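You operate a simulated robot arm through the tools that you are given. There is no shell and no other tool. Be economical: measure what you need, move in short steps, check, and stop when the job is done.

Carry out the task below with a simulated two-armed robot. There is one attempt and no reset: what you move stays moved.

JOB
Pick up the plain blue card with one hand, pass it to the other hand and put it on the base under the peg board. Shut the lower grey drawer. Take the teal frost cap and put it on top of the blue cover. Take the brush on the third shelf from the bottom of the blue rack and put it away on the planter end of the long bench. Take the green sieve and put it on the top of the green tank. Stack the carton marked "Leaf feed" from the inside of the green flood tray on top of the carton marked "Trace feed". Take the jar on the inside of the green flood tray and put it away on the shelf right of tank 02. The order is free. Set down upright: jar.

It is judged by the outcome, as a careful person would: the job done as asked, and still so three seconds after it is handed in. It fails if anything else is knocked over, pushed out of place, dropped, spilled or broken. A push-on lid holds only when it is set on centred and level and pressed home; a screw cap is set on level and turned clockwise until tight.

ROBOT AND FRAMES
Two 7-joint arms with two-finger parallel grippers on one trunk, on a base that drives. Base frame: it is fixed to the floor where the robot stands at the start and does not move with it; the origin is under the middle of the robot, x ahead of it, y to its left, z up; the surface under the hand at the start is at about z = 780. Lengths are in mm, angles in degrees, forces in N, time in s.
The left shoulder is at the start at [60, 189, 1153], the right one opposite. With the tool pointing down near the work surface each hand reaches from about 100 to 640 mm from the robot's upright axis, wherever it stands, measured 20 degrees to its own side. Places, roughly: base under the peg board (33x22 cm) [2580, -320, 800]; blue cover (21x18x6 cm) [-1400, 0, 500]; brush (6x11x8 cm) [2400, 5600, 1200]; carton [750, -1750, 750]; green sieve [750, 0, 750]; jar [750, -2000, 750]; lower grey drawer [100, 3700, 500]; plain blue card (10x3x16 cm) [500, -100, 900]; planter end of the long bench [800, 100, 800]; shelf right of tank 02 (26x20 cm) [-4820, 5820, 700]; teal frost cap [2500, 3250, 250]; top of the green tank (24x22 cm) [-1640, -2080, 1040]. Payload 3.43 kg a hand.
Tool frame (each hand has its own): the origin (TCP) lies between the finger pads and is the grasp point; the fingertips stand 30 mm ahead of it; z points along the fingers, y is the line along which they close. Largest opening 94 mm; finger width 28, thickness 10; the body of the gripper, 50 by 96 mm, starts 55 mm behind the TCP.
Orientation is told as [roll, pitch, yaw] about the base's x, y, z axes, in that order, counted from this pose: with the fingers straight down and closing along the base's y, the tool's x points along the base's -x, its y along +y and its z along -z.

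CONTROLS
- The arms move only by the tool move_arm. It takes "left_moves", "right_moves" or both (then of equal length, played together; a hand with none holds still); each is a list of rows, each an object of numbers (a shift or turn left out is 0, a gripper value left out holds the last): "wx", "wy", "wz": the turn, a rotation vector about the tool's x, y, z in degrees; "dx", "dy", "dz": the shift along the tool's x, y, z in mm; "fingers": the finger opening in mm, from 0 to 94. In form: [{"wx": .., "wy": .., "wz": .., "dx": .., "dy": .., "dz": .., "fingers": ..}, ...]. A call has 1 to 8 rows; each row shifts and turns the commanded pose from where the row before left it, along the tool's axes as they then stand. Each row takes 0.2 s and may step no farther than 50 mm and 8.6 degrees from the row before; otherwise, or with a gripper value out of range, the whole call is refused. A pose out of reach is approached as far as the arm can. The call stops where the force on the tool passes 40 N (or 10 N more than at its start, if that is more) or the arm is blocked; 0.2 s more then pass. The fingers move at their own pace (about 153 mm/s each) and stop on an object; they squeeze with about 24 N. The grip force told is the motor's: it shows also when the fingers shut on nothing. Time passes only in rows, and 0.2 s behind the last, so rows that do not move let the fingers close. The reply holds the time, the measured pose of the TCP, the force on the tool along the base axes, the opening and the grip force, in the units named above and with some noise, with the torque about the TCP (base axes, N m) and any sound that the robot's microphone picked up, and new pictures: "pictures" is both (left out), scene, wrist or none (wrist: the cameras of the hands that moved).
- Cameras (640 x 400 px; columns grow to the right, rows downward): "scene" is now at [11.7, -5.9, 1694.6]; the picture's right is [-0.09, -1.00, 0.00], its down [-0.81, 0.07, -0.58] and it looks along [0.58, -0.05, -0.82] (base axes); focal length 264 px, centre (320, 200). "left" rides on the left gripper at [76, -14, -102] in its tool frame; the picture's right is [0.18, 0.98, 0.00], its down [-0.75, 0.14, -0.64] and it looks along [-0.63, 0.12, 0.77] (tool axes); focal length 243 px, centre (320, 200). "right" rides on the right gripper at [76, 14, -103] in its tool frame; the picture's right is [-0.18, 0.98, 0.00], its down [-0.75, -0.14, -0.64] and it looks along [-0.63, -0.12, 0.77] (tool axes); focal length 243 px, centre (320, 200). There is no depth. A picture from a camera that has moved, and an enlarged one, comes with that camera's place and axes in the base frame and with its lens.
- lift_body(by): slides the trunk up (or, below 0, down) by that many mm; the arms and the scene camera ride with it, the base frame stays. It gives what a move gives, with no picture.
- roll_base(legs): drives the robot by 1 to 6 legs, each [ahead, left, turn to the left] in mm, mm and degrees, along the robot's own axes; the way and the turn of a leg run together, so that a leg with both is an arc; at most 1500 mm and 180 degrees a leg. The arms and the cameras ride along, it lands a little off, and it stops where it bumps. It gives what a move gives, and a new picture of the scene camera.
- turn_head(pan, tilt): turns the head with the scene camera to pan (to the left, within 86 degrees either way) and tilt (down, from -29 to 69), counted from straight ahead of the robot. It gives what a move gives, and a new picture of the scene camera.
- inspect(camera, box): a new picture of the part [left, top, right, bottom] of that camera's present view, enlarged. No time passes.
- close_job(): hands the job in; it is judged then, once.

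Go step by step. Nothing tells you exact positions but the pictures and the camera data: compare them with the known pose of the tool, close in by small moves and look again before you grip or let go. The budget is 207 turns and 260 pictures, counting those below and the enlarged ones. Unless the task says otherwise, let go and move clear before handing in.

The tools are called after "Call:" as name(argument=value, ...) on one line, values as JSON. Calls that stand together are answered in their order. move_arm: Moves the arms, as the interface text tells. Its arguments: {"type":"object","properties":{"left_moves":{"type":"array"},"right_moves":{"type":"array"},"pictures":{"type":"string","enum":["both","scene","wrist","none"]}},"required":[]} The other tools are called the same way: lift_body (by) slides the trunk up or down; roll_base (legs) drives the base; turn_head (pan, tilt) turns the head that bears the scene camera; inspect (camera, box) takes an enlarged picture of a part of a camera's view; close_job () hands the job in.

At the start:

```text
t: 0.0
left_eef_pos: [498.3, 293.8, 1026.2]
left_tool_rot: [0.0, 0.0, 0.0]
left_contact_force: [0.1, 1.2, 0.9]
left_ft_torque: [-0.01, -0.01, 0.01]
left_gripper_width: 94.1
left_finger_force: 0.0
right_eef_pos: [335.7, -95.4, 1117.2]
right_tool_rot: [0.0, 0.0, 0.0]
right_contact_force: [-0.4, 0.7, 0.2]
right_ft_torque: [0.03, -0.01, 0.0]
right_gripper_width: 94.1
right_finger_force: 0.1
trunk travel left (down, up): [-825.0, 165.0]
robot x, y, heading: [-0.4, -1.1, -0.0]
head pan, tilt: [-5.1, 54.7]
```

scene: 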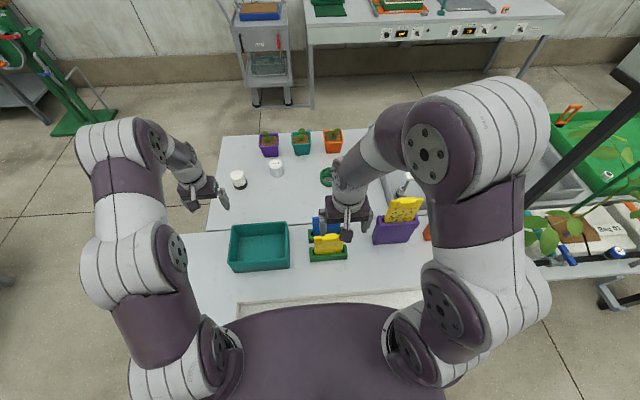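
right: 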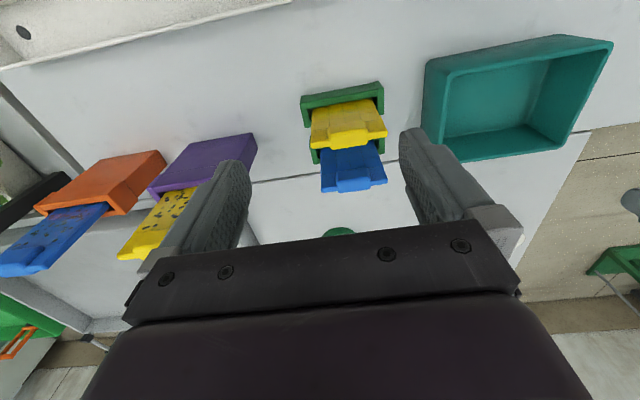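
left: 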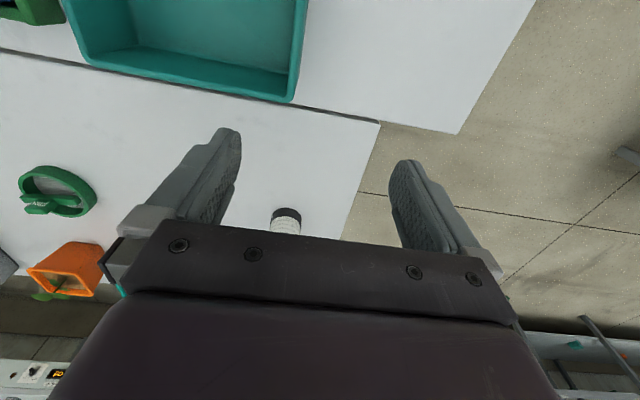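

I see the bench with card holders; the plain blue card stands in the green holder next to a yellow one. I'll take closer looks first.

Call:
inspect(camera="scene", box=[200, 120, 460, 282])

Call:
inspect(camera="right", box=[240, 60, 460, 200])

```text
2.46 times, centred on (330, 201) of scene
camera zoom: at [11.7, -5.9, 1694.6], right [-0.09, -1.0, 0.0], down [-0.81, 0.07, -0.58], along [0.58, -0.05, -0.82], focal length 651 px, centre (295, 198)
```

zoom: 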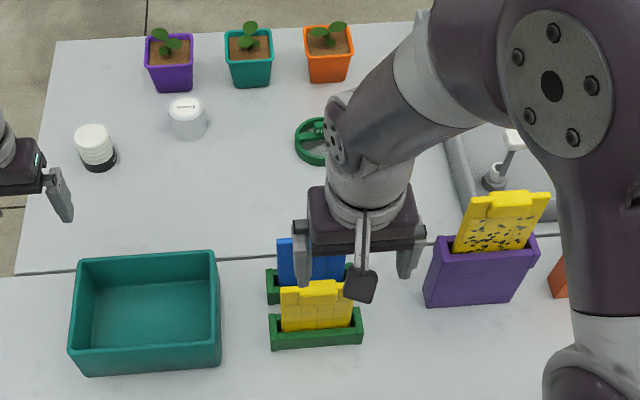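

```text
2.86 times, centred on (350, 130) of right
camera zoom: at [260.7, -82.1, 1221.0], right [0.18, 0.98, 0.0], down [0.75, -0.14, 0.64], along [0.63, -0.12, -0.77], focal length 693 px, centre (234, 400)
```

zoom: 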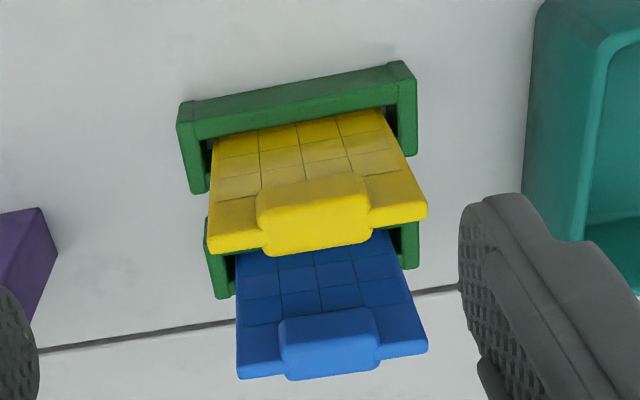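

Call:
turn_head(pan=0, tilt=15)

Call:
turn_head(pan=75, tilt=20)

Call:
turn_head(pan=-75, tilt=20)

```text
t: 1.1
left_eef_pos: [500.5, 295.4, 1026.8]
left_tool_rot: [0.0, 0.1, 0.1]
left_contact_force: [1.1, -0.3, -0.4]
left_ft_torque: [0.0, 0.0, 0.02]
left_gripper_width: 93.7
left_finger_force: 0.0
right_eef_pos: [335.4, -96.3, 1118.6]
right_tool_rot: [0.1, 0.0, 0.0]
right_contact_force: [-0.2, -0.6, 0.2]
right_ft_torque: [0.0, -0.02, 0.01]
right_gripper_width: 94.1
right_finger_force: 0.1
trunk travel left (down, up): [-825.0, 165.0]
robot x, y, heading: [0.8, -1.8, 0.2]
head pan, tilt: [0.0, 15.0]
camera scene: at [32.9, 0.4, 1754.4], right [0.0, -1.0, 0.0], down [-0.26, 0.0, -0.97], along [0.97, 0.0, -0.26], focal length 264 px, centre (320, 200)
```

scene: 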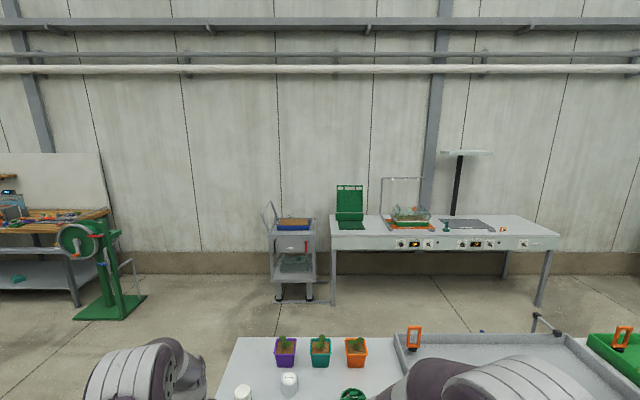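

```text
t: 2.5
left_eef_pos: [500.6, 295.3, 1026.4]
left_tool_rot: [0.0, 0.1, 0.0]
left_contact_force: [0.3, 0.1, 0.9]
left_ft_torque: [0.01, 0.0, -0.02]
left_gripper_width: 93.9
left_finger_force: 0.0
right_eef_pos: [336.6, -96.4, 1117.2]
right_tool_rot: [0.1, 0.0, 0.0]
right_contact_force: [0.2, 0.5, 0.9]
right_ft_torque: [0.0, 0.0, -0.02]
right_gripper_width: 94.1
right_finger_force: 0.1
trunk travel left (down, up): [-825.0, 165.0]
robot x, y, heading: [-2.0, -2.8, -0.1]
head pan, tilt: [75.0, 20.0]
camera scene: at [-36.3, 90.4, 1746.3], right [0.97, -0.26, 0.0], down [-0.09, -0.33, -0.94], along [0.24, 0.91, -0.34], focal length 264 px, centre (320, 200)
```

scene: 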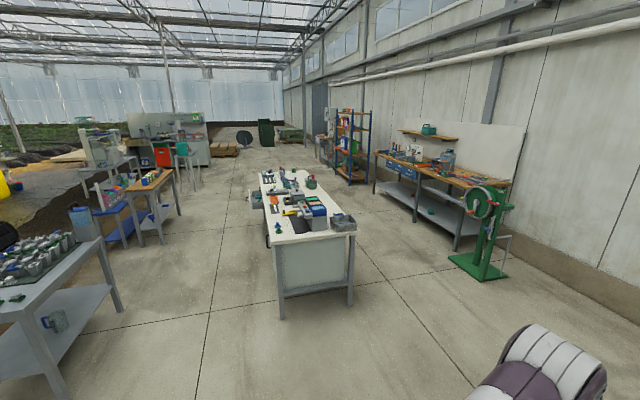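

```text
t: 4.9
left_eef_pos: [500.4, 293.8, 1027.1]
left_tool_rot: [-0.1, 0.0, 0.0]
left_contact_force: [0.4, 0.0, -0.1]
left_ft_torque: [-0.01, 0.01, -0.02]
left_gripper_width: 94.1
left_finger_force: 0.0
right_eef_pos: [334.7, -95.3, 1116.5]
right_tool_rot: [-0.1, 0.2, 0.0]
right_contact_force: [0.5, -0.6, 1.0]
right_ft_torque: [-0.01, 0.0, 0.0]
right_gripper_width: 94.1
right_finger_force: 0.0
trunk travel left (down, up): [-825.0, 165.0]
robot x, y, heading: [1.2, 0.5, -0.1]
head pan, tilt: [-75.0, 20.0]
camera scene: at [-36.4, -89.5, 1746.3], right [-0.97, -0.26, 0.0], down [-0.09, 0.33, -0.94], along [0.24, -0.91, -0.34], focal length 264 px, centre (320, 200)
```

scene: 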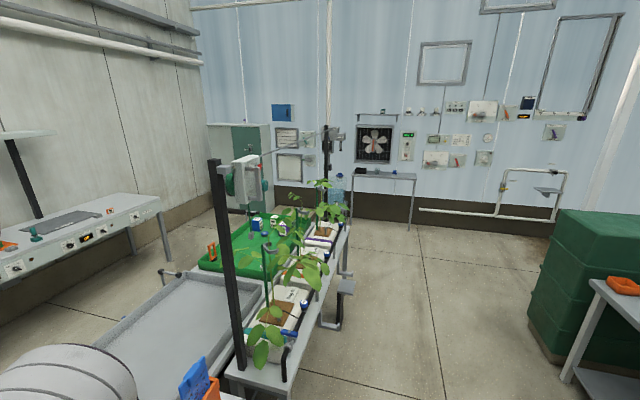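

Call:
move_arm(right_moves=[{"dx": -50, "dy": 8}, {"dx": -50, "dy": 8}, {"dx": -49, "dy": 7}, {"wz": -8.2}, {"wz": -8.2}, {"wz": -8.2}, {"wz": -8.2}, {"wz": -8.2}], pictures="none")

Call:
move_arm(right_moves=[{"wz": -8.2}, {"wz": -8.2}, {"wz": -8.2}, {"wz": -8.2}, {"wz": -8.2}, {"wz": -8}], pictures="wrist")

Call:
turn_head(pan=0, tilt=55)

```text
refused: row 1 steps farther than a row can; nothing moved
```

```text
t: 6.3
left_eef_pos: [499.6, 294.5, 1026.3]
left_tool_rot: [0.1, 0.0, -0.1]
left_contact_force: [-0.1, -0.8, -0.1]
left_ft_torque: [-0.01, -0.03, 0.02]
left_gripper_width: 93.8
left_finger_force: 0.0
right_eef_pos: [337.2, -95.8, 1118.3]
right_tool_rot: [0.1, 0.0, 49.1]
right_contact_force: [-0.3, -0.7, -0.9]
right_ft_torque: [0.0, 0.03, -0.04]
right_gripper_width: 93.9
right_finger_force: 0.0
trunk travel left (down, up): [-825.0, 165.0]
robot x, y, heading: [3.2, 2.3, -0.1]
head pan, tilt: [-75.0, 20.0]
camera right: at [276.5, -144.6, 1221.4], right [-0.62, 0.78, 0.0], down [0.6, 0.48, 0.64], along [0.5, 0.4, -0.77], focal length 243 px, centre (320, 200)
```

right: 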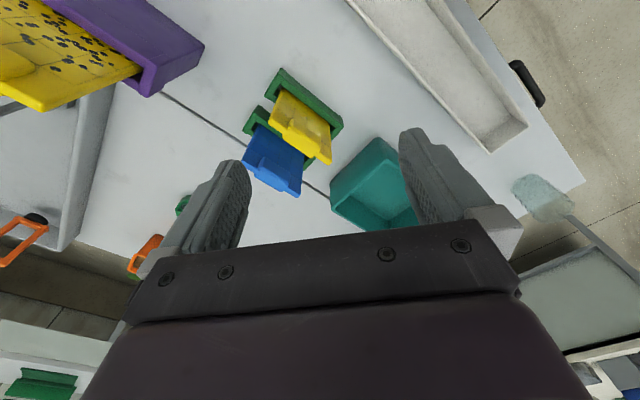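

```text
t: 7.8
left_eef_pos: [500.2, 294.9, 1027.2]
left_tool_rot: [-0.1, 0.0, 0.0]
left_contact_force: [0.6, 0.3, -0.2]
left_ft_torque: [-0.01, 0.01, -0.01]
left_gripper_width: 93.7
left_finger_force: 0.1
right_eef_pos: [335.2, -95.5, 1118.2]
right_tool_rot: [-0.1, -0.1, 49.0]
right_contact_force: [0.6, -0.4, -0.4]
right_ft_torque: [-0.02, 0.0, 0.03]
right_gripper_width: 94.0
right_finger_force: 0.0
trunk travel left (down, up): [-825.0, 165.0]
robot x, y, heading: [0.6, 0.8, 0.0]
head pan, tilt: [0.0, 55.0]
camera scene: at [11.6, 0.4, 1694.2], right [0.0, -1.0, 0.0], down [-0.82, 0.0, -0.57], along [0.57, 0.0, -0.82], focal length 264 px, centre (320, 200)
```

scene: 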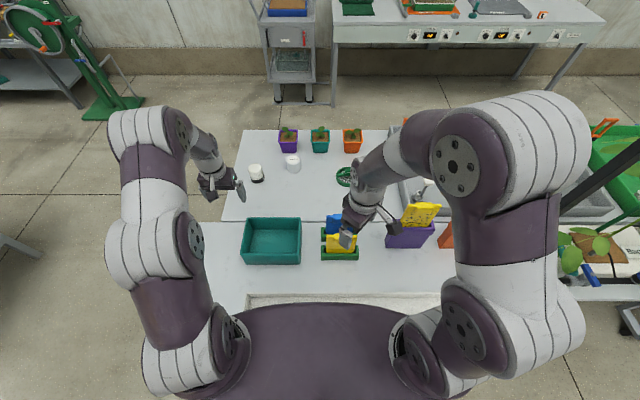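

Call:
move_arm(right_moves=[{"wz": -8.2}, {"wz": -8.2}, {"wz": -8.2}, {"wz": -8.2}, {"wz": -8.2}, {"dx": -7, "dy": -48}, {"dx": -8, "dy": -48}, {"dx": -8, "dy": -48}], pictures="both")

```text
t: 9.6
left_eef_pos: [500.8, 294.0, 1026.9]
left_tool_rot: [0.0, 0.1, 0.1]
left_contact_force: [-0.1, 0.0, -0.1]
left_ft_torque: [-0.03, 0.03, 0.01]
left_gripper_width: 94.0
left_finger_force: 0.1
right_eef_pos: [480.2, -74.4, 1116.6]
right_tool_rot: [0.1, 0.1, 90.0]
right_contact_force: [0.6, -0.4, -0.3]
right_ft_torque: [0.01, 0.03, -0.03]
right_gripper_width: 94.2
right_finger_force: 0.0
trunk travel left (down, up): [-825.0, 165.0]
robot x, y, heading: [-0.6, 0.6, 0.0]
head pan, tilt: [0.0, 55.0]
camera scene: at [13.4, 0.7, 1694.2], right [0.0, -1.0, 0.0], down [-0.82, 0.0, -0.57], along [0.57, 0.0, -0.82], focal length 264 px, centre (320, 200)
camera right: at [467.7, -151.4, 1219.2], right [-0.98, 0.18, 0.0], down [0.14, 0.75, 0.64], along [0.12, 0.63, -0.77], focal length 243 px, centre (320, 200)
```

scene: 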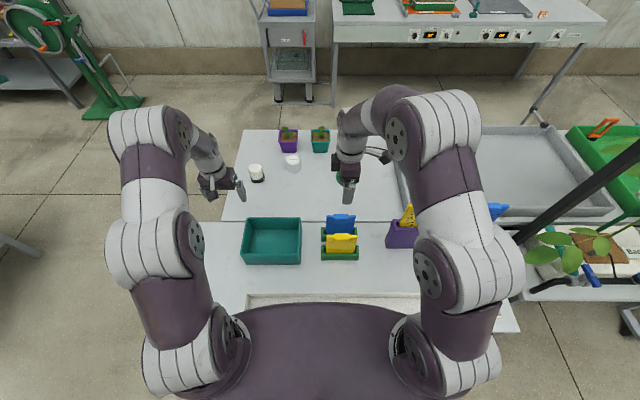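
right: 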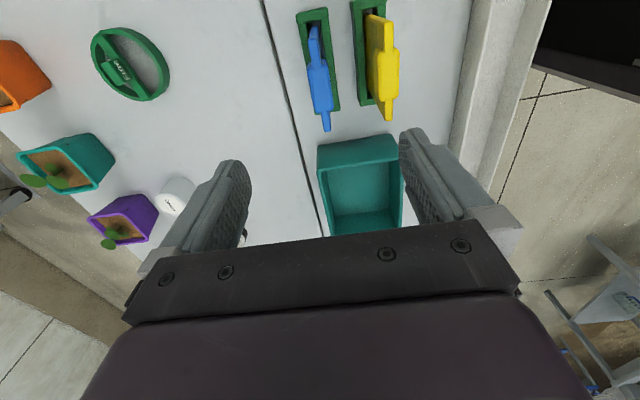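

Call:
inspect(camera="right", box=[260, 0, 420, 140])

Call:
inspect(camera="scene", box=[290, 200, 390, 270])

```text
2.86 times, centred on (340, 70) of right
camera zoom: at [467.7, -151.4, 1219.2], right [-0.98, 0.18, 0.0], down [0.14, 0.75, 0.64], along [0.12, 0.63, -0.77], focal length 693 px, centre (263, 571)
```

zoom: 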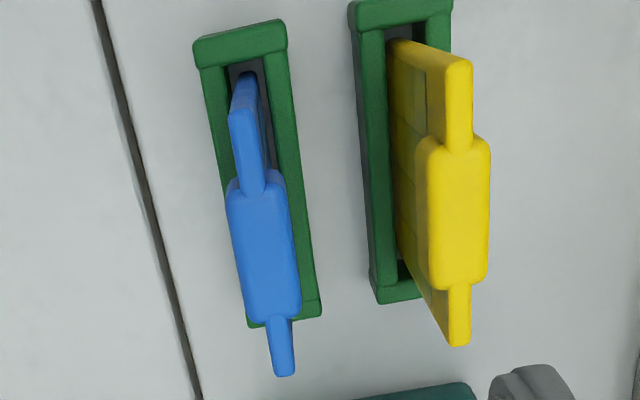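

```text
5.71 times, centred on (340, 235) of scene
camera zoom: at [13.4, 0.7, 1694.2], right [0.0, -1.0, 0.0], down [-0.82, 0.0, -0.57], along [0.57, 0.0, -0.82], focal length 1511 px, centre (206, 0)
```

zoom: 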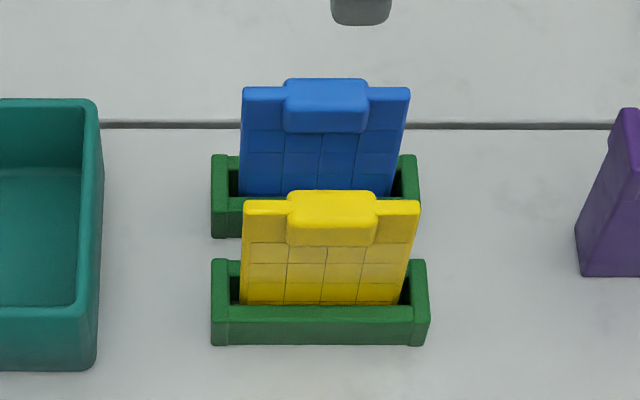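

Call:
move_arm(right_moves=[{"dz": 40, "dy": -3, "fingers": 60}, {"dz": 40}, {"dz": 40}, {"dz": 40}, {"dz": 30}], pictures="both")

```text
t: 10.8
left_eef_pos: [501.1, 295.5, 1026.3]
left_tool_rot: [-0.1, 0.0, -0.1]
left_contact_force: [0.0, 0.7, 0.2]
left_ft_torque: [0.0, -0.02, 0.0]
left_gripper_width: 94.2
left_finger_force: 0.1
right_eef_pos: [484.2, -73.6, 926.7]
right_tool_rot: [0.0, 0.0, 89.9]
right_contact_force: [-0.2, 0.3, 0.4]
right_ft_torque: [0.02, -0.02, -0.04]
right_gripper_width: 60.0
right_finger_force: 0.0
trunk travel left (down, up): [-825.0, 165.0]
robot x, y, heading: [2.8, -3.8, 0.2]
head pan, tilt: [0.0, 55.0]
camera scene: at [12.1, 0.5, 1694.3], right [0.0, -1.0, 0.0], down [-0.82, 0.0, -0.57], along [0.57, 0.0, -0.82], focal length 264 px, centre (320, 200)
camera right: at [470.3, -151.0, 1030.1], right [-0.98, 0.18, 0.0], down [0.14, 0.75, 0.64], along [0.12, 0.63, -0.77], focal length 243 px, centre (320, 200)
```

scene: 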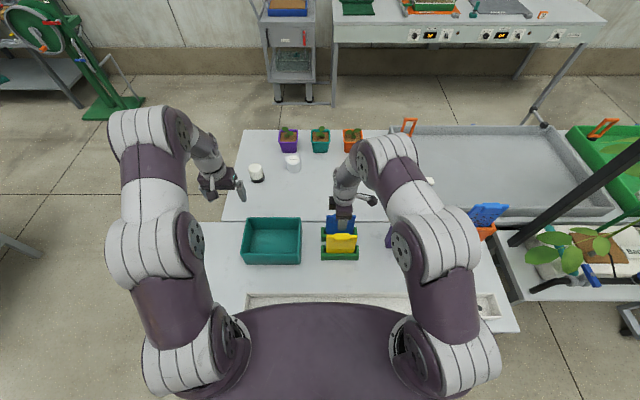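
right: 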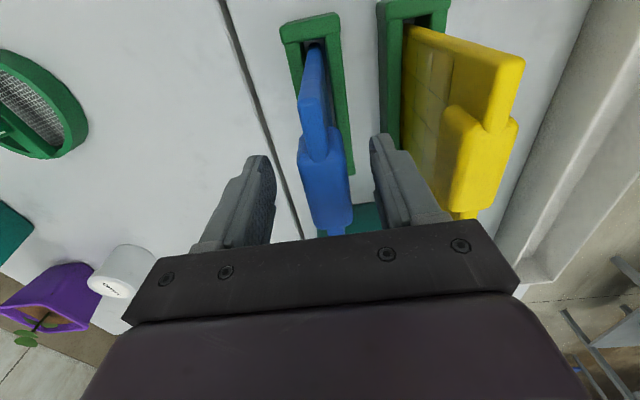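

Call:
move_arm(right_moves=[{"dz": 10}, {"fingers": 0}, {"fingers": 0}, {"fingers": 0}], pictures="none")

Call:
move_arm(right_moves=[{"dz": -20}, {"dz": -40}, {"dz": -40}, {"dz": -40}, {"dz": -40}, {"dz": -40}], pictures="both")

```text
t: 11.8
left_eef_pos: [500.9, 295.5, 1026.4]
left_tool_rot: [0.1, 0.0, 0.0]
left_contact_force: [0.3, 0.4, 0.1]
left_ft_torque: [0.01, 0.04, -0.01]
left_gripper_width: 94.1
left_finger_force: 0.1
right_eef_pos: [482.7, -73.4, 917.9]
right_tool_rot: [0.0, 0.0, 90.0]
right_contact_force: [0.4, 0.5, 1.0]
right_ft_torque: [-0.03, -0.03, -0.02]
right_gripper_width: 27.8
right_finger_force: 23.8
trunk travel left (down, up): [-825.0, 165.0]
robot x, y, heading: [0.1, -1.3, -0.0]
head pan, tilt: [0.0, 55.0]
```

```text
t: 13.2
left_eef_pos: [500.2, 294.8, 1027.6]
left_tool_rot: [-0.1, 0.0, 0.0]
left_contact_force: [-1.4, -0.5, -0.4]
left_ft_torque: [0.01, 0.02, 0.03]
left_gripper_width: 94.0
left_finger_force: 0.1
right_eef_pos: [482.9, -72.4, 1139.1]
right_tool_rot: [0.0, 0.0, 90.0]
right_contact_force: [-0.2, 0.0, -0.2]
right_ft_torque: [-0.04, -0.01, 0.04]
right_gripper_width: 27.6
right_finger_force: 23.9
trunk travel left (down, up): [-825.0, 165.0]
robot x, y, heading: [0.2, 0.8, -0.1]
head pan, tilt: [0.0, 55.0]
camera scene: at [10.5, 0.5, 1694.2], right [0.0, -1.0, 0.0], down [-0.82, 0.0, -0.57], along [0.57, 0.0, -0.82], focal length 264 px, centre (320, 200)
camera right: at [468.9, -149.0, 1241.8], right [-0.98, 0.18, 0.0], down [0.14, 0.75, 0.64], along [0.12, 0.63, -0.77], focal length 243 px, centre (320, 200)
```

scene: 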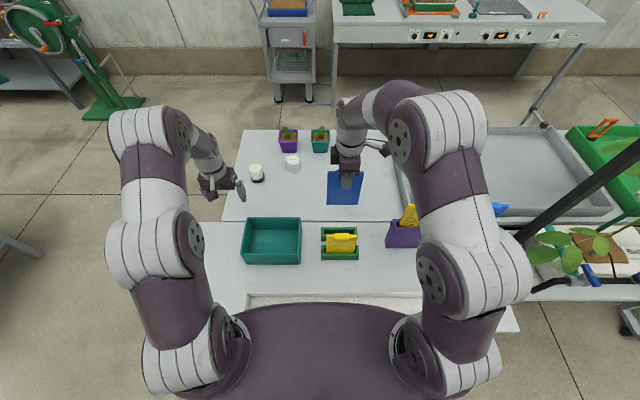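
right: 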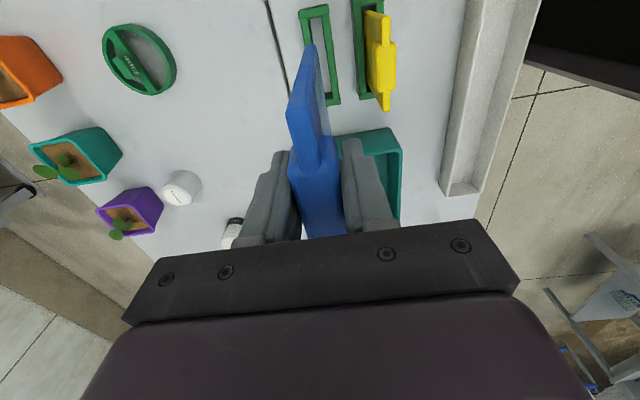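

Call:
move_arm(left_moves=[{"wz": 8.2}, {"wz": 8.2}, {"wz": 8.2}, {"wz": 8.2}, {"wz": 8.2}, {"wz": 8.2}, {"wz": 8.2}, {"wz": 8.2}], right_moves=[{"wy": -7.5}, {"wy": -7.5}, {"wy": -7.5}, {"wy": -7.5}, {"wy": -7.5}, {"wy": -7.5}, {}, {}], pictures="none")

Call:
move_arm(left_moves=[{"wz": 8.2}, {"wz": 8.2}, {"wz": 8}, {"wy": -8, "dz": -40}, {"wy": -8, "dz": -40}, {"wy": -8, "dz": -40}, {"wy": -8, "dz": -40}, {"wy": -8}], pictures="both")

```text
t: 14.9
left_eef_pos: [502.2, 295.3, 1026.1]
left_tool_rot: [0.0, 0.0, -65.9]
left_contact_force: [-0.5, 0.3, 0.3]
left_ft_torque: [-0.01, 0.01, 0.03]
left_gripper_width: 94.1
left_finger_force: 0.1
right_eef_pos: [459.0, -67.1, 1113.5]
right_tool_rot: [0.1, -45.0, 89.9]
right_contact_force: [0.1, -0.9, -1.7]
right_ft_torque: [-0.03, 0.01, -0.03]
right_gripper_width: 27.6
right_finger_force: 24.1
right hand out of reach, approached as far as the arm can: row 6
trunk travel left (down, up): [-825.0, 165.0]
robot x, y, heading: [-3.0, -2.2, 0.2]
head pan, tilt: [0.0, 55.0]
```

```text
t: 16.8
left_eef_pos: [415.1, 240.2, 1067.9]
left_tool_rot: [0.6, -39.4, -89.9]
left_contact_force: [0.3, -0.2, -0.7]
left_ft_torque: [-0.03, 0.02, 0.01]
left_gripper_width: 94.2
left_finger_force: 0.0
left hand out of reach, approached as far as the arm can: row 5, 6, 7, 8
right_eef_pos: [460.0, -67.0, 1112.7]
right_tool_rot: [0.1, -45.1, 90.0]
right_contact_force: [0.7, -0.7, -1.0]
right_ft_torque: [-0.03, 0.0, 0.0]
right_gripper_width: 27.8
right_finger_force: 24.1
trunk travel left (down, up): [-825.0, 165.0]
robot x, y, heading: [0.3, -3.4, -0.0]
head pan, tilt: [0.0, 55.0]
camera scene: at [13.8, 1.5, 1694.2], right [0.0, -1.0, 0.0], down [-0.82, 0.0, -0.57], along [0.57, 0.0, -0.82], focal length 264 px, centre (320, 200)
camera left: at [402.0, 363.5, 1096.8], right [0.98, 0.15, -0.11], down [0.14, -0.17, 0.98], along [0.13, -0.97, -0.19], focal length 243 px, centre (320, 200)
```

scene: 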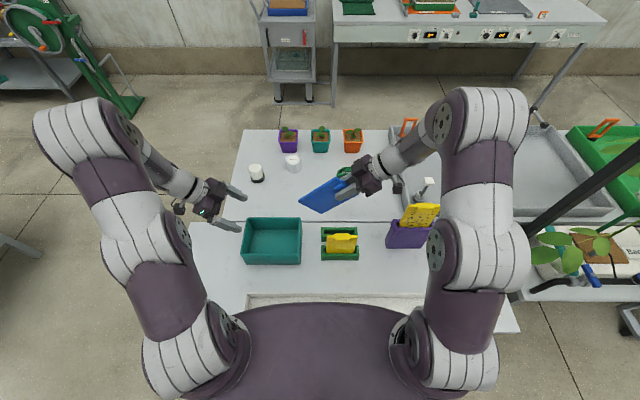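
left: 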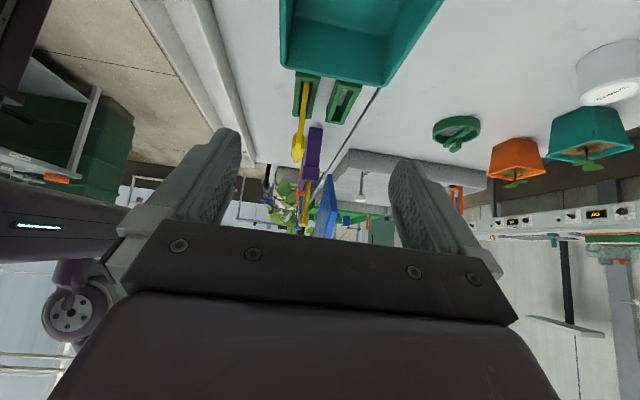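

Call:
move_arm(right_moves=[{"dy": 40}, {"dy": 30}, {}], left_moves=[{"dy": -30, "dz": 40}, {"dy": -30, "dz": 40}, {"dz": 40}], pictures="none")

```text
t: 17.6
left_eef_pos: [357.5, 161.3, 977.7]
left_tool_rot: [0.2, -39.9, -90.1]
left_contact_force: [-0.2, 0.4, -1.3]
left_ft_torque: [-0.02, -0.06, 0.0]
left_gripper_width: 94.1
left_finger_force: 0.1
right_eef_pos: [388.9, -66.3, 1113.8]
right_tool_rot: [0.0, -45.1, 90.0]
right_contact_force: [-0.2, -0.6, -1.3]
right_ft_torque: [-0.04, 0.0, -0.01]
right_gripper_width: 27.4
right_finger_force: 24.0
trunk travel left (down, up): [-825.0, 165.0]
robot x, y, heading: [-0.8, -1.5, 0.3]
head pan, tilt: [0.0, 55.0]
```

Call:
move_arm(right_moves=[{"dx": 17.7, "dz": 17.7}, {"dx": 17.7, "dz": 17.7}, {}, {}], left_moves=[{"wy": -5.1}, {"dx": -45, "dy": 10, "dz": -16}, {"dx": -45, "dy": 10, "dz": -16}, {"dx": -46, "dy": 11, "dz": -16}], pictures="both")

```text
t: 18.6
left_eef_pos: [387.4, 100.6, 1104.9]
left_tool_rot: [-0.1, -45.1, -89.8]
left_contact_force: [-0.2, -1.0, -0.1]
left_ft_torque: [-0.01, 0.0, 0.01]
left_gripper_width: 93.7
left_finger_force: 0.0
right_eef_pos: [389.4, -69.4, 1064.8]
right_tool_rot: [0.0, -45.1, 89.9]
right_contact_force: [0.0, 0.3, -0.4]
right_ft_torque: [-0.04, -0.05, 0.05]
right_gripper_width: 27.6
right_finger_force: 23.8
trunk travel left (down, up): [-825.0, 165.0]
robot x, y, heading: [-1.3, -1.4, 0.1]
head pan, tilt: [0.0, 55.0]
camera scene: at [11.3, -0.2, 1694.2], right [0.0, -1.0, 0.0], down [-0.82, 0.0, -0.57], along [0.57, 0.0, -0.82], focal length 264 px, centre (320, 200)
camera right: at [376.0, -196.0, 1083.5], right [-0.98, 0.13, 0.13], down [0.14, 0.08, 0.99], along [0.12, 0.99, -0.1], focal length 243 px, centre (320, 200)
camera left: at [374.0, 225.7, 1121.3], right [0.98, 0.13, -0.13], down [0.14, -0.08, 0.99], along [0.12, -0.99, -0.09], focal length 243 px, centre (320, 200)
```

scene: 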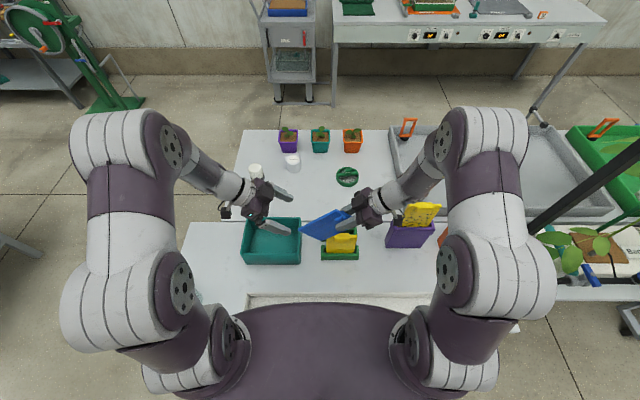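
right: 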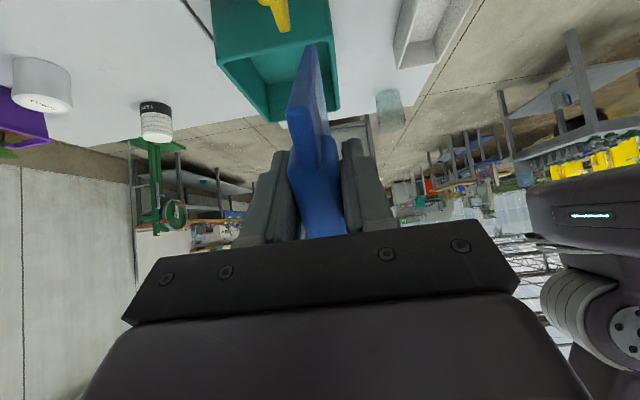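
left: 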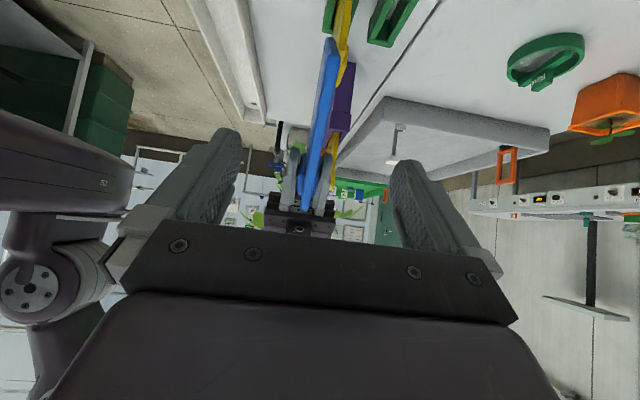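

Call:
move_arm(left_moves=[{"dz": 40}, {"dz": 40}, {"dz": 36}], pictures="wrist")

Call:
inspect(camera="scene", box=[230, 150, 430, 275])

```text
t: 19.4
left_eef_pos: [388.5, 18.5, 1022.1]
left_tool_rot: [0.0, -45.1, -89.9]
left_contact_force: [0.0, -0.4, -0.9]
left_ft_torque: [-0.01, 0.02, 0.01]
left_gripper_width: 94.1
left_finger_force: 0.1
right_eef_pos: [390.8, -68.9, 1063.3]
right_tool_rot: [0.1, -45.0, 90.0]
right_contact_force: [0.0, 0.6, -1.4]
right_ft_torque: [-0.03, -0.01, -0.01]
right_gripper_width: 27.3
right_finger_force: 24.0
trunk travel left (down, up): [-825.0, 165.0]
robot x, y, heading: [-1.0, 0.2, 0.1]
head pan, tilt: [0.0, 55.0]
camera left: at [375.6, 144.4, 1038.8], right [0.98, 0.13, -0.13], down [0.14, -0.08, 0.99], along [0.12, -0.99, -0.09], focal length 243 px, centre (320, 200)
```

left: 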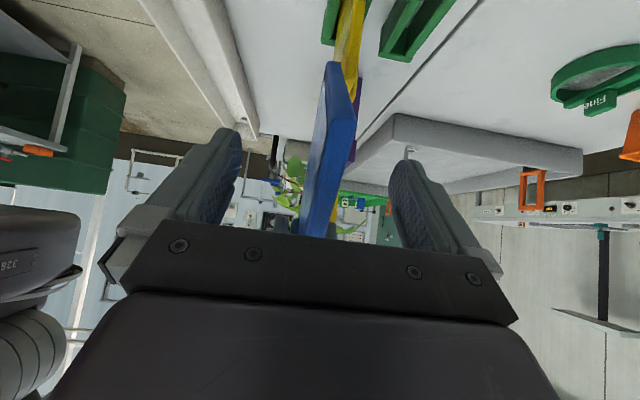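

```text
3.20 times, centred on (330, 212) of scene
camera zoom: at [12.1, -0.2, 1694.3], right [0.0, -1.0, 0.0], down [-0.82, 0.0, -0.57], along [0.57, 0.0, -0.82], focal length 846 px, centre (288, 160)
```

zoom: 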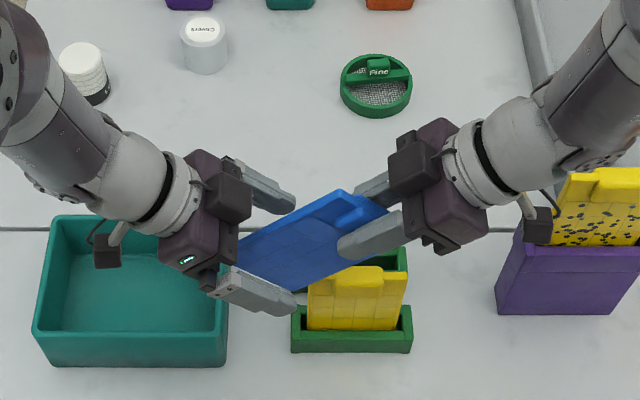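

Call:
move_arm(left_moves=[{"fingers": 0}, {"fingers": 0}, {"fingers": 0}, {"fingers": 0}], pictures="none")

Call:
move_arm(right_moves=[{"fingers": 60}, {"fingers": 60}, {"dz": -40}, {"dz": -40}, {"dz": -40}], pictures="scene")

```text
t: 20.4
left_eef_pos: [389.1, 19.5, 1022.5]
left_tool_rot: [0.0, -45.1, -90.1]
left_contact_force: [3.5, -1.5, -3.1]
left_ft_torque: [0.23, 0.1, 0.12]
left_gripper_width: 13.8
left_finger_force: 24.1
right_eef_pos: [389.7, -68.8, 1064.9]
right_tool_rot: [0.0, -45.1, 90.0]
right_contact_force: [-3.8, 1.2, 4.3]
right_ft_torque: [0.17, 0.06, 0.17]
right_gripper_width: 27.8
right_finger_force: 23.9
trunk travel left (down, up): [-825.0, 165.0]
robot x, y, heading: [-1.6, 2.9, 0.3]
head pan, tilt: [0.0, 55.0]
```

```text
t: 21.6
left_eef_pos: [390.1, 18.3, 1021.8]
left_tool_rot: [-0.2, -45.1, -90.0]
left_contact_force: [0.3, 0.6, 0.0]
left_ft_torque: [0.03, 0.0, 0.01]
left_gripper_width: 13.5
left_finger_force: 23.8
right_eef_pos: [380.0, -137.6, 1126.6]
right_tool_rot: [0.3, -45.0, 89.8]
right_contact_force: [0.9, 0.3, 0.2]
right_ft_torque: [0.06, 0.01, 0.03]
right_gripper_width: 60.1
right_finger_force: 0.0
right hand out of reach, approached as far as the arm can: row 5
trunk travel left (down, up): [-825.0, 165.0]
robot x, y, heading: [-0.0, -1.4, 0.2]
head pan, tilt: [0.0, 55.0]
camera scene: at [12.7, -0.1, 1694.1], right [0.0, -1.0, 0.0], down [-0.82, 0.0, -0.57], along [0.57, 0.0, -0.82], focal length 264 px, centre (320, 200)
```

scene: 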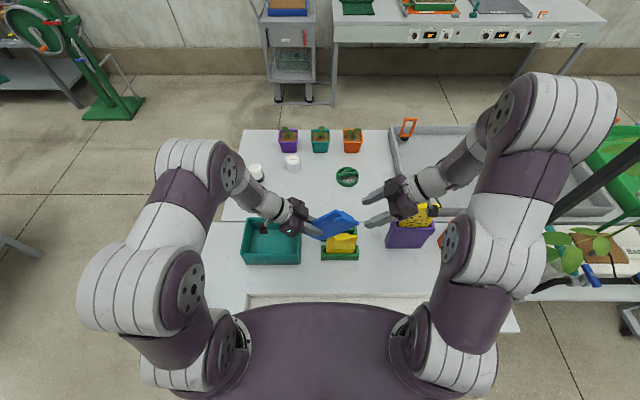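

Call:
move_arm(left_moves=[{"dx": -30, "dz": -30}, {"dx": -30, "dz": -30}, {"wy": 7.5}, {"wy": 7.5}, {"wy": 7.5}, {"wy": 7.5}, {"wy": 7.5}, {"wy": 7.5}], right_moves=[{}, {}, {"wy": 7.5}, {"wy": 7.5}, {"wy": 7.5}, {"wy": 7.5}, {"wy": 7.5}, {"wy": 7.5}], pictures="none")

Call:
turn_head(pan=20, tilt=50)

```text
t: 23.4
left_eef_pos: [386.1, 16.4, 1108.9]
left_tool_rot: [0.1, 0.0, -89.9]
left_contact_force: [-0.1, 0.4, -0.8]
left_ft_torque: [0.05, -0.02, -0.01]
left_gripper_width: 13.4
left_finger_force: 23.7
right_eef_pos: [381.8, -137.1, 1127.1]
right_tool_rot: [-0.1, 0.1, 90.0]
right_contact_force: [0.0, 1.1, 0.3]
right_ft_torque: [-0.03, 0.01, -0.01]
right_gripper_width: 60.2
right_finger_force: 0.0
trunk travel left (down, up): [-825.0, 165.0]
robot x, y, heading: [-0.9, 1.8, -0.2]
head pan, tilt: [0.0, 55.0]
```

```text
t: 24.2
left_eef_pos: [387.0, 17.7, 1108.3]
left_tool_rot: [-0.1, -0.1, -90.0]
left_contact_force: [0.2, 0.4, -0.7]
left_ft_torque: [0.04, 0.02, -0.04]
left_gripper_width: 13.7
left_finger_force: 23.8
right_eef_pos: [382.4, -136.7, 1127.7]
right_tool_rot: [0.1, 0.1, 90.0]
right_contact_force: [0.6, -0.9, -0.7]
right_ft_torque: [0.0, -0.02, 0.0]
right_gripper_width: 59.9
right_finger_force: 0.1
trunk travel left (down, up): [-825.0, 165.0]
robot x, y, heading: [2.6, -3.5, 0.1]
head pan, tilt: [20.0, 50.0]
camera scene: at [11.8, 26.6, 1700.7], right [0.34, -0.94, 0.0], down [-0.72, -0.26, -0.64], along [0.6, 0.22, -0.77], focal length 264 px, centre (320, 200)
```

scene: 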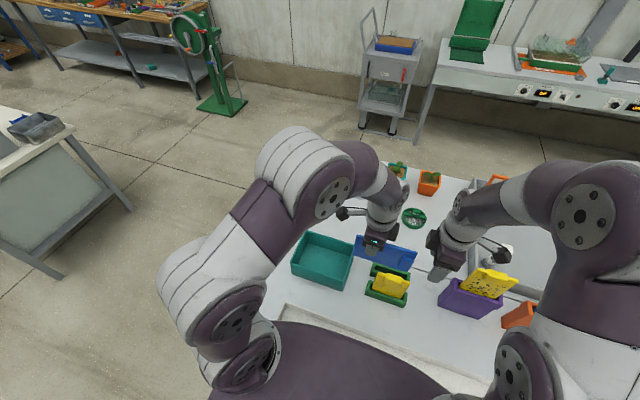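

Call:
roll_base(legs=[[0, 1000, 0], [1000, 0, 0], [700, 0, 0], [0, -1320, 0]])

Call:
turn_head(pan=0, tilt=40)

```text
t: 26.8
left_eef_pos: [373.1, 220.2, 1109.4]
left_tool_rot: [0.0, 0.1, -100.8]
left_contact_force: [-0.4, -0.9, -0.4]
left_ft_torque: [0.07, 0.0, -0.02]
left_gripper_width: 13.8
left_finger_force: 24.3
right_eef_pos: [338.3, 69.6, 1127.3]
right_tool_rot: [0.0, -0.1, 79.1]
right_contact_force: [-0.6, -0.1, 0.0]
right_ft_torque: [0.01, 0.01, -0.01]
right_gripper_width: 60.2
right_finger_force: 0.0
trunk travel left (down, up): [-825.0, 165.0]
robot x, y, heading: [-7.8, 280.7, -11.0]
head pan, tilt: [20.0, 50.0]
stopped in leg 1: the robot was blocked; the commanded pose is now the measured one
camera scene: at [6.6, 298.2, 1700.8], right [0.16, -0.99, 0.0], down [-0.76, -0.12, -0.64], along [0.64, 0.1, -0.76], focal length 264 px, centre (320, 200)
```

scene: 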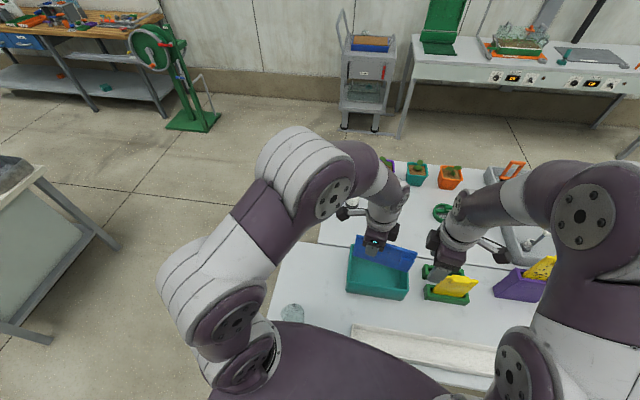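

```text
t: 27.6
left_eef_pos: [376.5, 227.1, 1108.6]
left_tool_rot: [0.0, 0.0, -100.9]
left_contact_force: [0.2, -0.6, -0.6]
left_ft_torque: [0.04, -0.01, -0.01]
left_gripper_width: 13.8
left_finger_force: 24.1
right_eef_pos: [341.1, 74.4, 1128.2]
right_tool_rot: [0.0, 0.0, 79.1]
right_contact_force: [0.3, -0.8, -0.3]
right_ft_torque: [-0.01, 0.02, -0.02]
right_gripper_width: 59.9
right_finger_force: 0.1
trunk travel left (down, up): [-825.0, 165.0]
robot x, y, heading: [-2.4, 277.6, -11.0]
head pan, tilt: [0.0, 40.0]
camera scene: at [17.4, 277.6, 1714.9], right [-0.19, -0.98, 0.0], down [-0.63, 0.12, -0.77], along [0.75, -0.14, -0.64], focal length 264 px, centre (320, 200)
```

scene: 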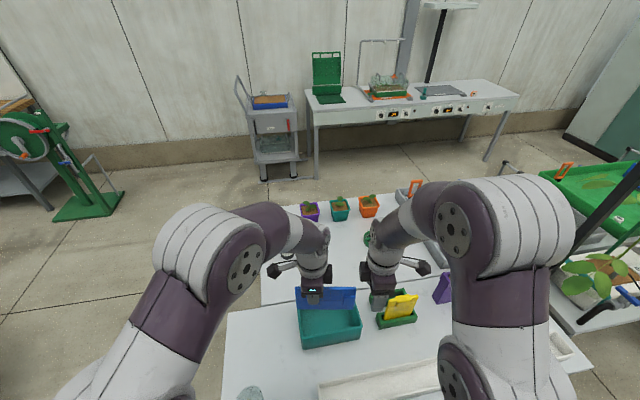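

Call:
roll_base(legs=[[-450, 0, 0], [0, 0, 11]])

```text
t: 31.1
left_eef_pos: [-61.4, 384.0, 1108.2]
left_tool_rot: [0.0, -0.1, -89.8]
left_contact_force: [0.2, -0.1, -1.2]
left_ft_torque: [0.01, 0.01, 0.02]
left_gripper_width: 13.5
left_finger_force: 23.4
right_eef_pos: [-65.8, 228.8, 1126.5]
right_tool_rot: [-0.1, 0.1, 90.2]
right_contact_force: [0.0, -0.6, -0.4]
right_ft_torque: [0.01, 0.01, 0.0]
right_gripper_width: 59.9
right_finger_force: 0.1
trunk travel left (down, up): [-825.0, 165.0]
robot x, y, heading: [-446.0, 362.1, 0.1]
head pan, tilt: [0.0, 40.0]
camera scene: at [-422.9, 365.0, 1714.9], right [0.0, -1.0, 0.0], down [-0.64, 0.0, -0.77], along [0.77, 0.0, -0.64], focal length 264 px, centre (320, 200)
```

scene: 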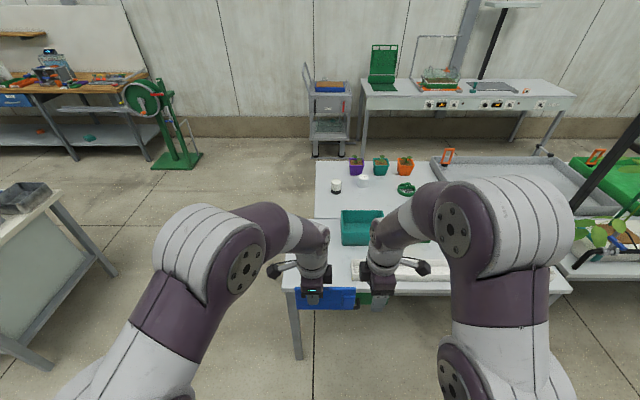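

Call:
inspect(camera="scene", box=[240, 140, 600, 370])

```text
1.74 times, centred on (420, 255) of scene
camera zoom: at [-422.9, 365.0, 1714.9], right [0.0, -1.0, 0.0], down [-0.64, 0.0, -0.77], along [0.77, 0.0, -0.64], focal length 460 px, centre (146, 104)
```

zoom: 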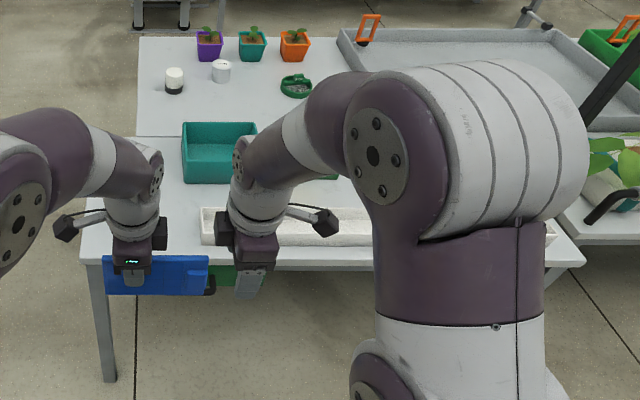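

Call:
roll_base(legs=[[0, 640, 0]])

Call:
turn_head(pan=-45, tilt=40)

```text
t: 34.6
left_eef_pos: [-63.6, 1030.0, 1108.7]
left_tool_rot: [0.0, -0.1, -89.7]
left_contact_force: [-0.6, -0.1, 0.1]
left_ft_torque: [0.05, 0.02, 0.01]
left_gripper_width: 13.6
left_finger_force: 23.8
right_eef_pos: [-69.1, 875.4, 1127.3]
right_tool_rot: [0.0, 0.0, 90.5]
right_contact_force: [0.9, 0.7, 0.3]
right_ft_torque: [-0.02, -0.01, 0.03]
right_gripper_width: 60.0
right_finger_force: 0.1
trunk travel left (down, up): [-825.0, 165.0]
robot x, y, heading: [-454.2, 1012.7, 0.5]
head pan, tilt: [0.0, 40.0]
camera scene: at [-426.1, 1010.0, 1714.9], right [0.01, -1.0, 0.0], down [-0.64, 0.0, -0.77], along [0.77, 0.01, -0.64], focal length 264 px, centre (320, 200)
```

scene: 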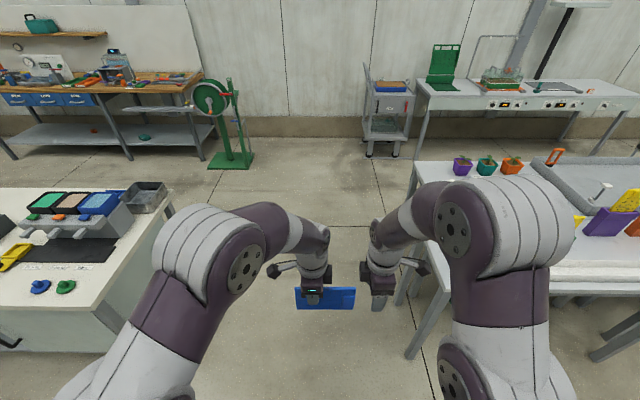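

```text
t: 35.8
left_eef_pos: [-63.4, 1030.3, 1107.4]
left_tool_rot: [0.0, -0.1, -89.7]
left_contact_force: [0.5, 0.8, -0.8]
left_ft_torque: [0.02, -0.01, 0.0]
left_gripper_width: 13.5
left_finger_force: 24.1
right_eef_pos: [-67.7, 876.0, 1128.0]
right_tool_rot: [0.0, 0.0, 90.4]
right_contact_force: [0.1, 0.0, -0.3]
right_ft_torque: [0.03, -0.02, 0.01]
right_gripper_width: 60.3
right_finger_force: 0.0
trunk travel left (down, up): [-825.0, 165.0]
robot x, y, heading: [-449.3, 1008.6, 0.7]
head pan, tilt: [-45.0, 40.0]
camera scene: at [-450.5, 950.2, 1714.9], right [-0.7, -0.71, 0.0], down [-0.46, 0.45, -0.77], along [0.55, -0.54, -0.64], focal length 264 px, centre (320, 200)
```

scene: 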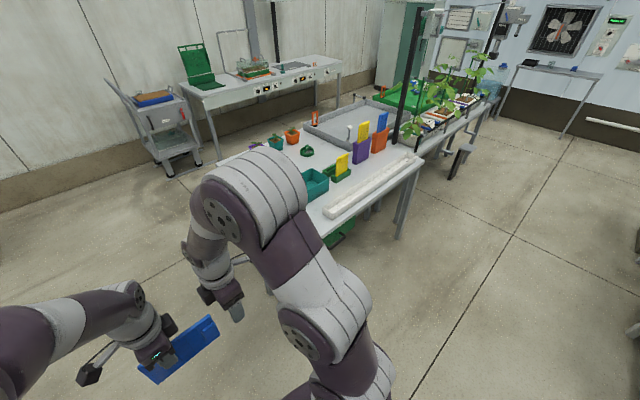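

Call:
roll_base(legs=[[1400, 100, 0], [750, 0, -0.7], [0, -1430, 0]])

Call:
turn_head(pan=0, tilt=40)

```text
t: 53.3
left_eef_pos: [2133.2, -239.3, 1107.6]
left_tool_rot: [-0.1, -0.1, -89.2]
left_contact_force: [0.3, 0.7, -0.4]
left_ft_torque: [0.05, -0.03, 0.0]
left_gripper_width: 13.7
left_finger_force: 23.9
right_eef_pos: [2129.0, -392.7, 1127.8]
right_tool_rot: [0.0, 0.0, 90.8]
right_contact_force: [0.1, 0.3, -1.0]
right_ft_torque: [-0.03, 0.03, 0.01]
right_gripper_width: 60.1
right_finger_force: 0.2
trunk travel left (down, up): [-825.0, 165.0]
robot x, y, heading: [1748.4, -263.5, 0.9]
head pan, tilt: [-45.0, 40.0]
camera scene: at [1746.3, -322.1, 1714.9], right [-0.7, -0.72, 0.0], down [-0.46, 0.45, -0.77], along [0.55, -0.53, -0.64], focal length 264 px, centre (320, 200)
```

scene: 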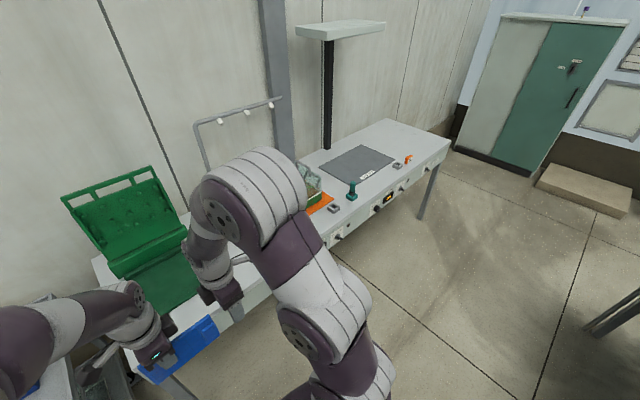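

```text
t: 54.4
left_eef_pos: [2133.2, -239.7, 1107.9]
left_tool_rot: [0.0, -0.1, -89.2]
left_contact_force: [0.6, -0.8, -0.6]
left_ft_torque: [0.03, 0.0, -0.01]
left_gripper_width: 13.5
left_finger_force: 24.0
right_eef_pos: [2129.0, -393.2, 1127.5]
right_tool_rot: [0.0, 0.0, 90.8]
right_contact_force: [-0.2, 0.3, -0.5]
right_ft_torque: [-0.01, 0.0, -0.03]
right_gripper_width: 59.9
right_finger_force: 0.0
trunk travel left (down, up): [-825.0, 165.0]
robot x, y, heading: [1750.2, -264.7, 0.7]
head pan, tilt: [0.0, 40.0]
camera scene: at [1770.3, -261.9, 1714.9], right [0.01, -1.0, 0.0], down [-0.64, -0.01, -0.77], along [0.77, 0.01, -0.64], focal length 264 px, centre (320, 200)
```

scene: 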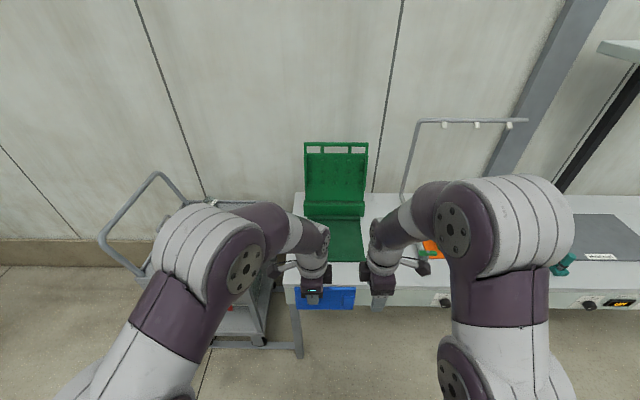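

Call:
inspect(camera="scene", box=[270, 130, 400, 320])

```text
2.11 times, centred on (335, 225) of scene
camera zoom: at [1770.3, -261.9, 1714.9], right [0.01, -1.0, 0.0], down [-0.64, -0.01, -0.77], along [0.77, 0.01, -0.64], focal length 557 px, centre (288, 147)
```

zoom: 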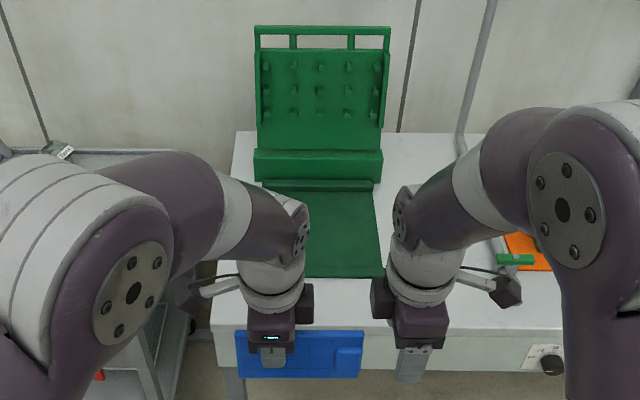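

Call:
roll_base(legs=[[0, -125, -0.7], [290, 0, 0]])

```text
t: 57.2
left_eef_pos: [2418.2, -367.7, 1109.0]
left_tool_rot: [0.1, -0.1, -90.0]
left_contact_force: [-0.2, -0.4, -0.7]
left_ft_torque: [0.02, 0.02, 0.01]
left_gripper_width: 13.6
left_finger_force: 23.6
right_eef_pos: [2412.5, -520.6, 1127.2]
right_tool_rot: [-0.1, 0.0, 89.9]
right_contact_force: [0.2, 0.4, 0.4]
right_ft_torque: [-0.03, -0.01, 0.01]
right_gripper_width: 59.9
right_finger_force: 0.0
trunk travel left (down, up): [-825.0, 165.0]
robot x, y, heading: [2035.7, -386.4, -0.1]
head pan, tilt: [0.0, 40.0]
camera scene: at [2055.6, -384.6, 1715.0], right [0.0, -1.0, 0.0], down [-0.64, 0.0, -0.77], along [0.77, 0.0, -0.64], focal length 264 px, centre (320, 200)
```

scene: 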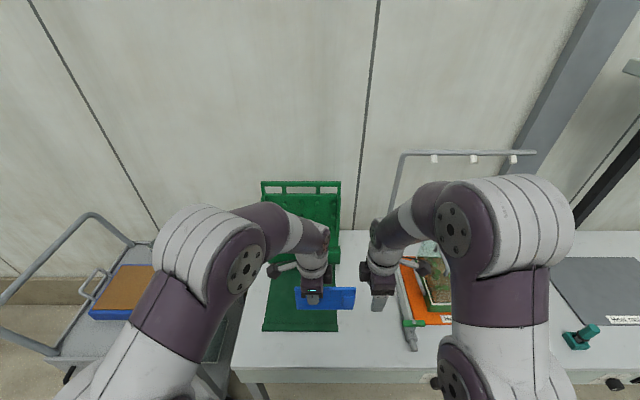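

Call:
move_arm(left_moves=[{"wx": -8.1, "dx": 10}, {"wx": -8.1, "dx": 10}, {"wx": -8.1, "dx": 10}, {"wx": -8.1, "dx": 10}, {"wx": -8.1, "dx": 10}, {"wx": -8.1, "dx": 10}, {"wx": -8.1, "dx": 11}, {"wx": -8.1, "dx": 11}], pictures="none")

```text
t: 59.0
left_eef_pos: [2438.0, -293.5, 1116.1]
left_tool_rot: [64.2, -0.1, -90.0]
left_contact_force: [0.7, -0.4, 0.1]
left_ft_torque: [0.04, 0.0, 0.01]
left_gripper_width: 13.6
left_finger_force: 23.9
left hand out of reach, approached as far as the arm can: row 8
right_eef_pos: [2415.0, -521.6, 1127.1]
right_tool_rot: [0.1, 0.0, 90.0]
right_contact_force: [-0.3, 1.1, -0.3]
right_ft_torque: [0.0, -0.01, -0.02]
right_gripper_width: 60.1
right_finger_force: 0.1
trunk travel left (down, up): [-825.0, 165.0]
robot x, y, heading: [2036.7, -386.1, -0.1]
head pan, tilt: [0.0, 40.0]
```

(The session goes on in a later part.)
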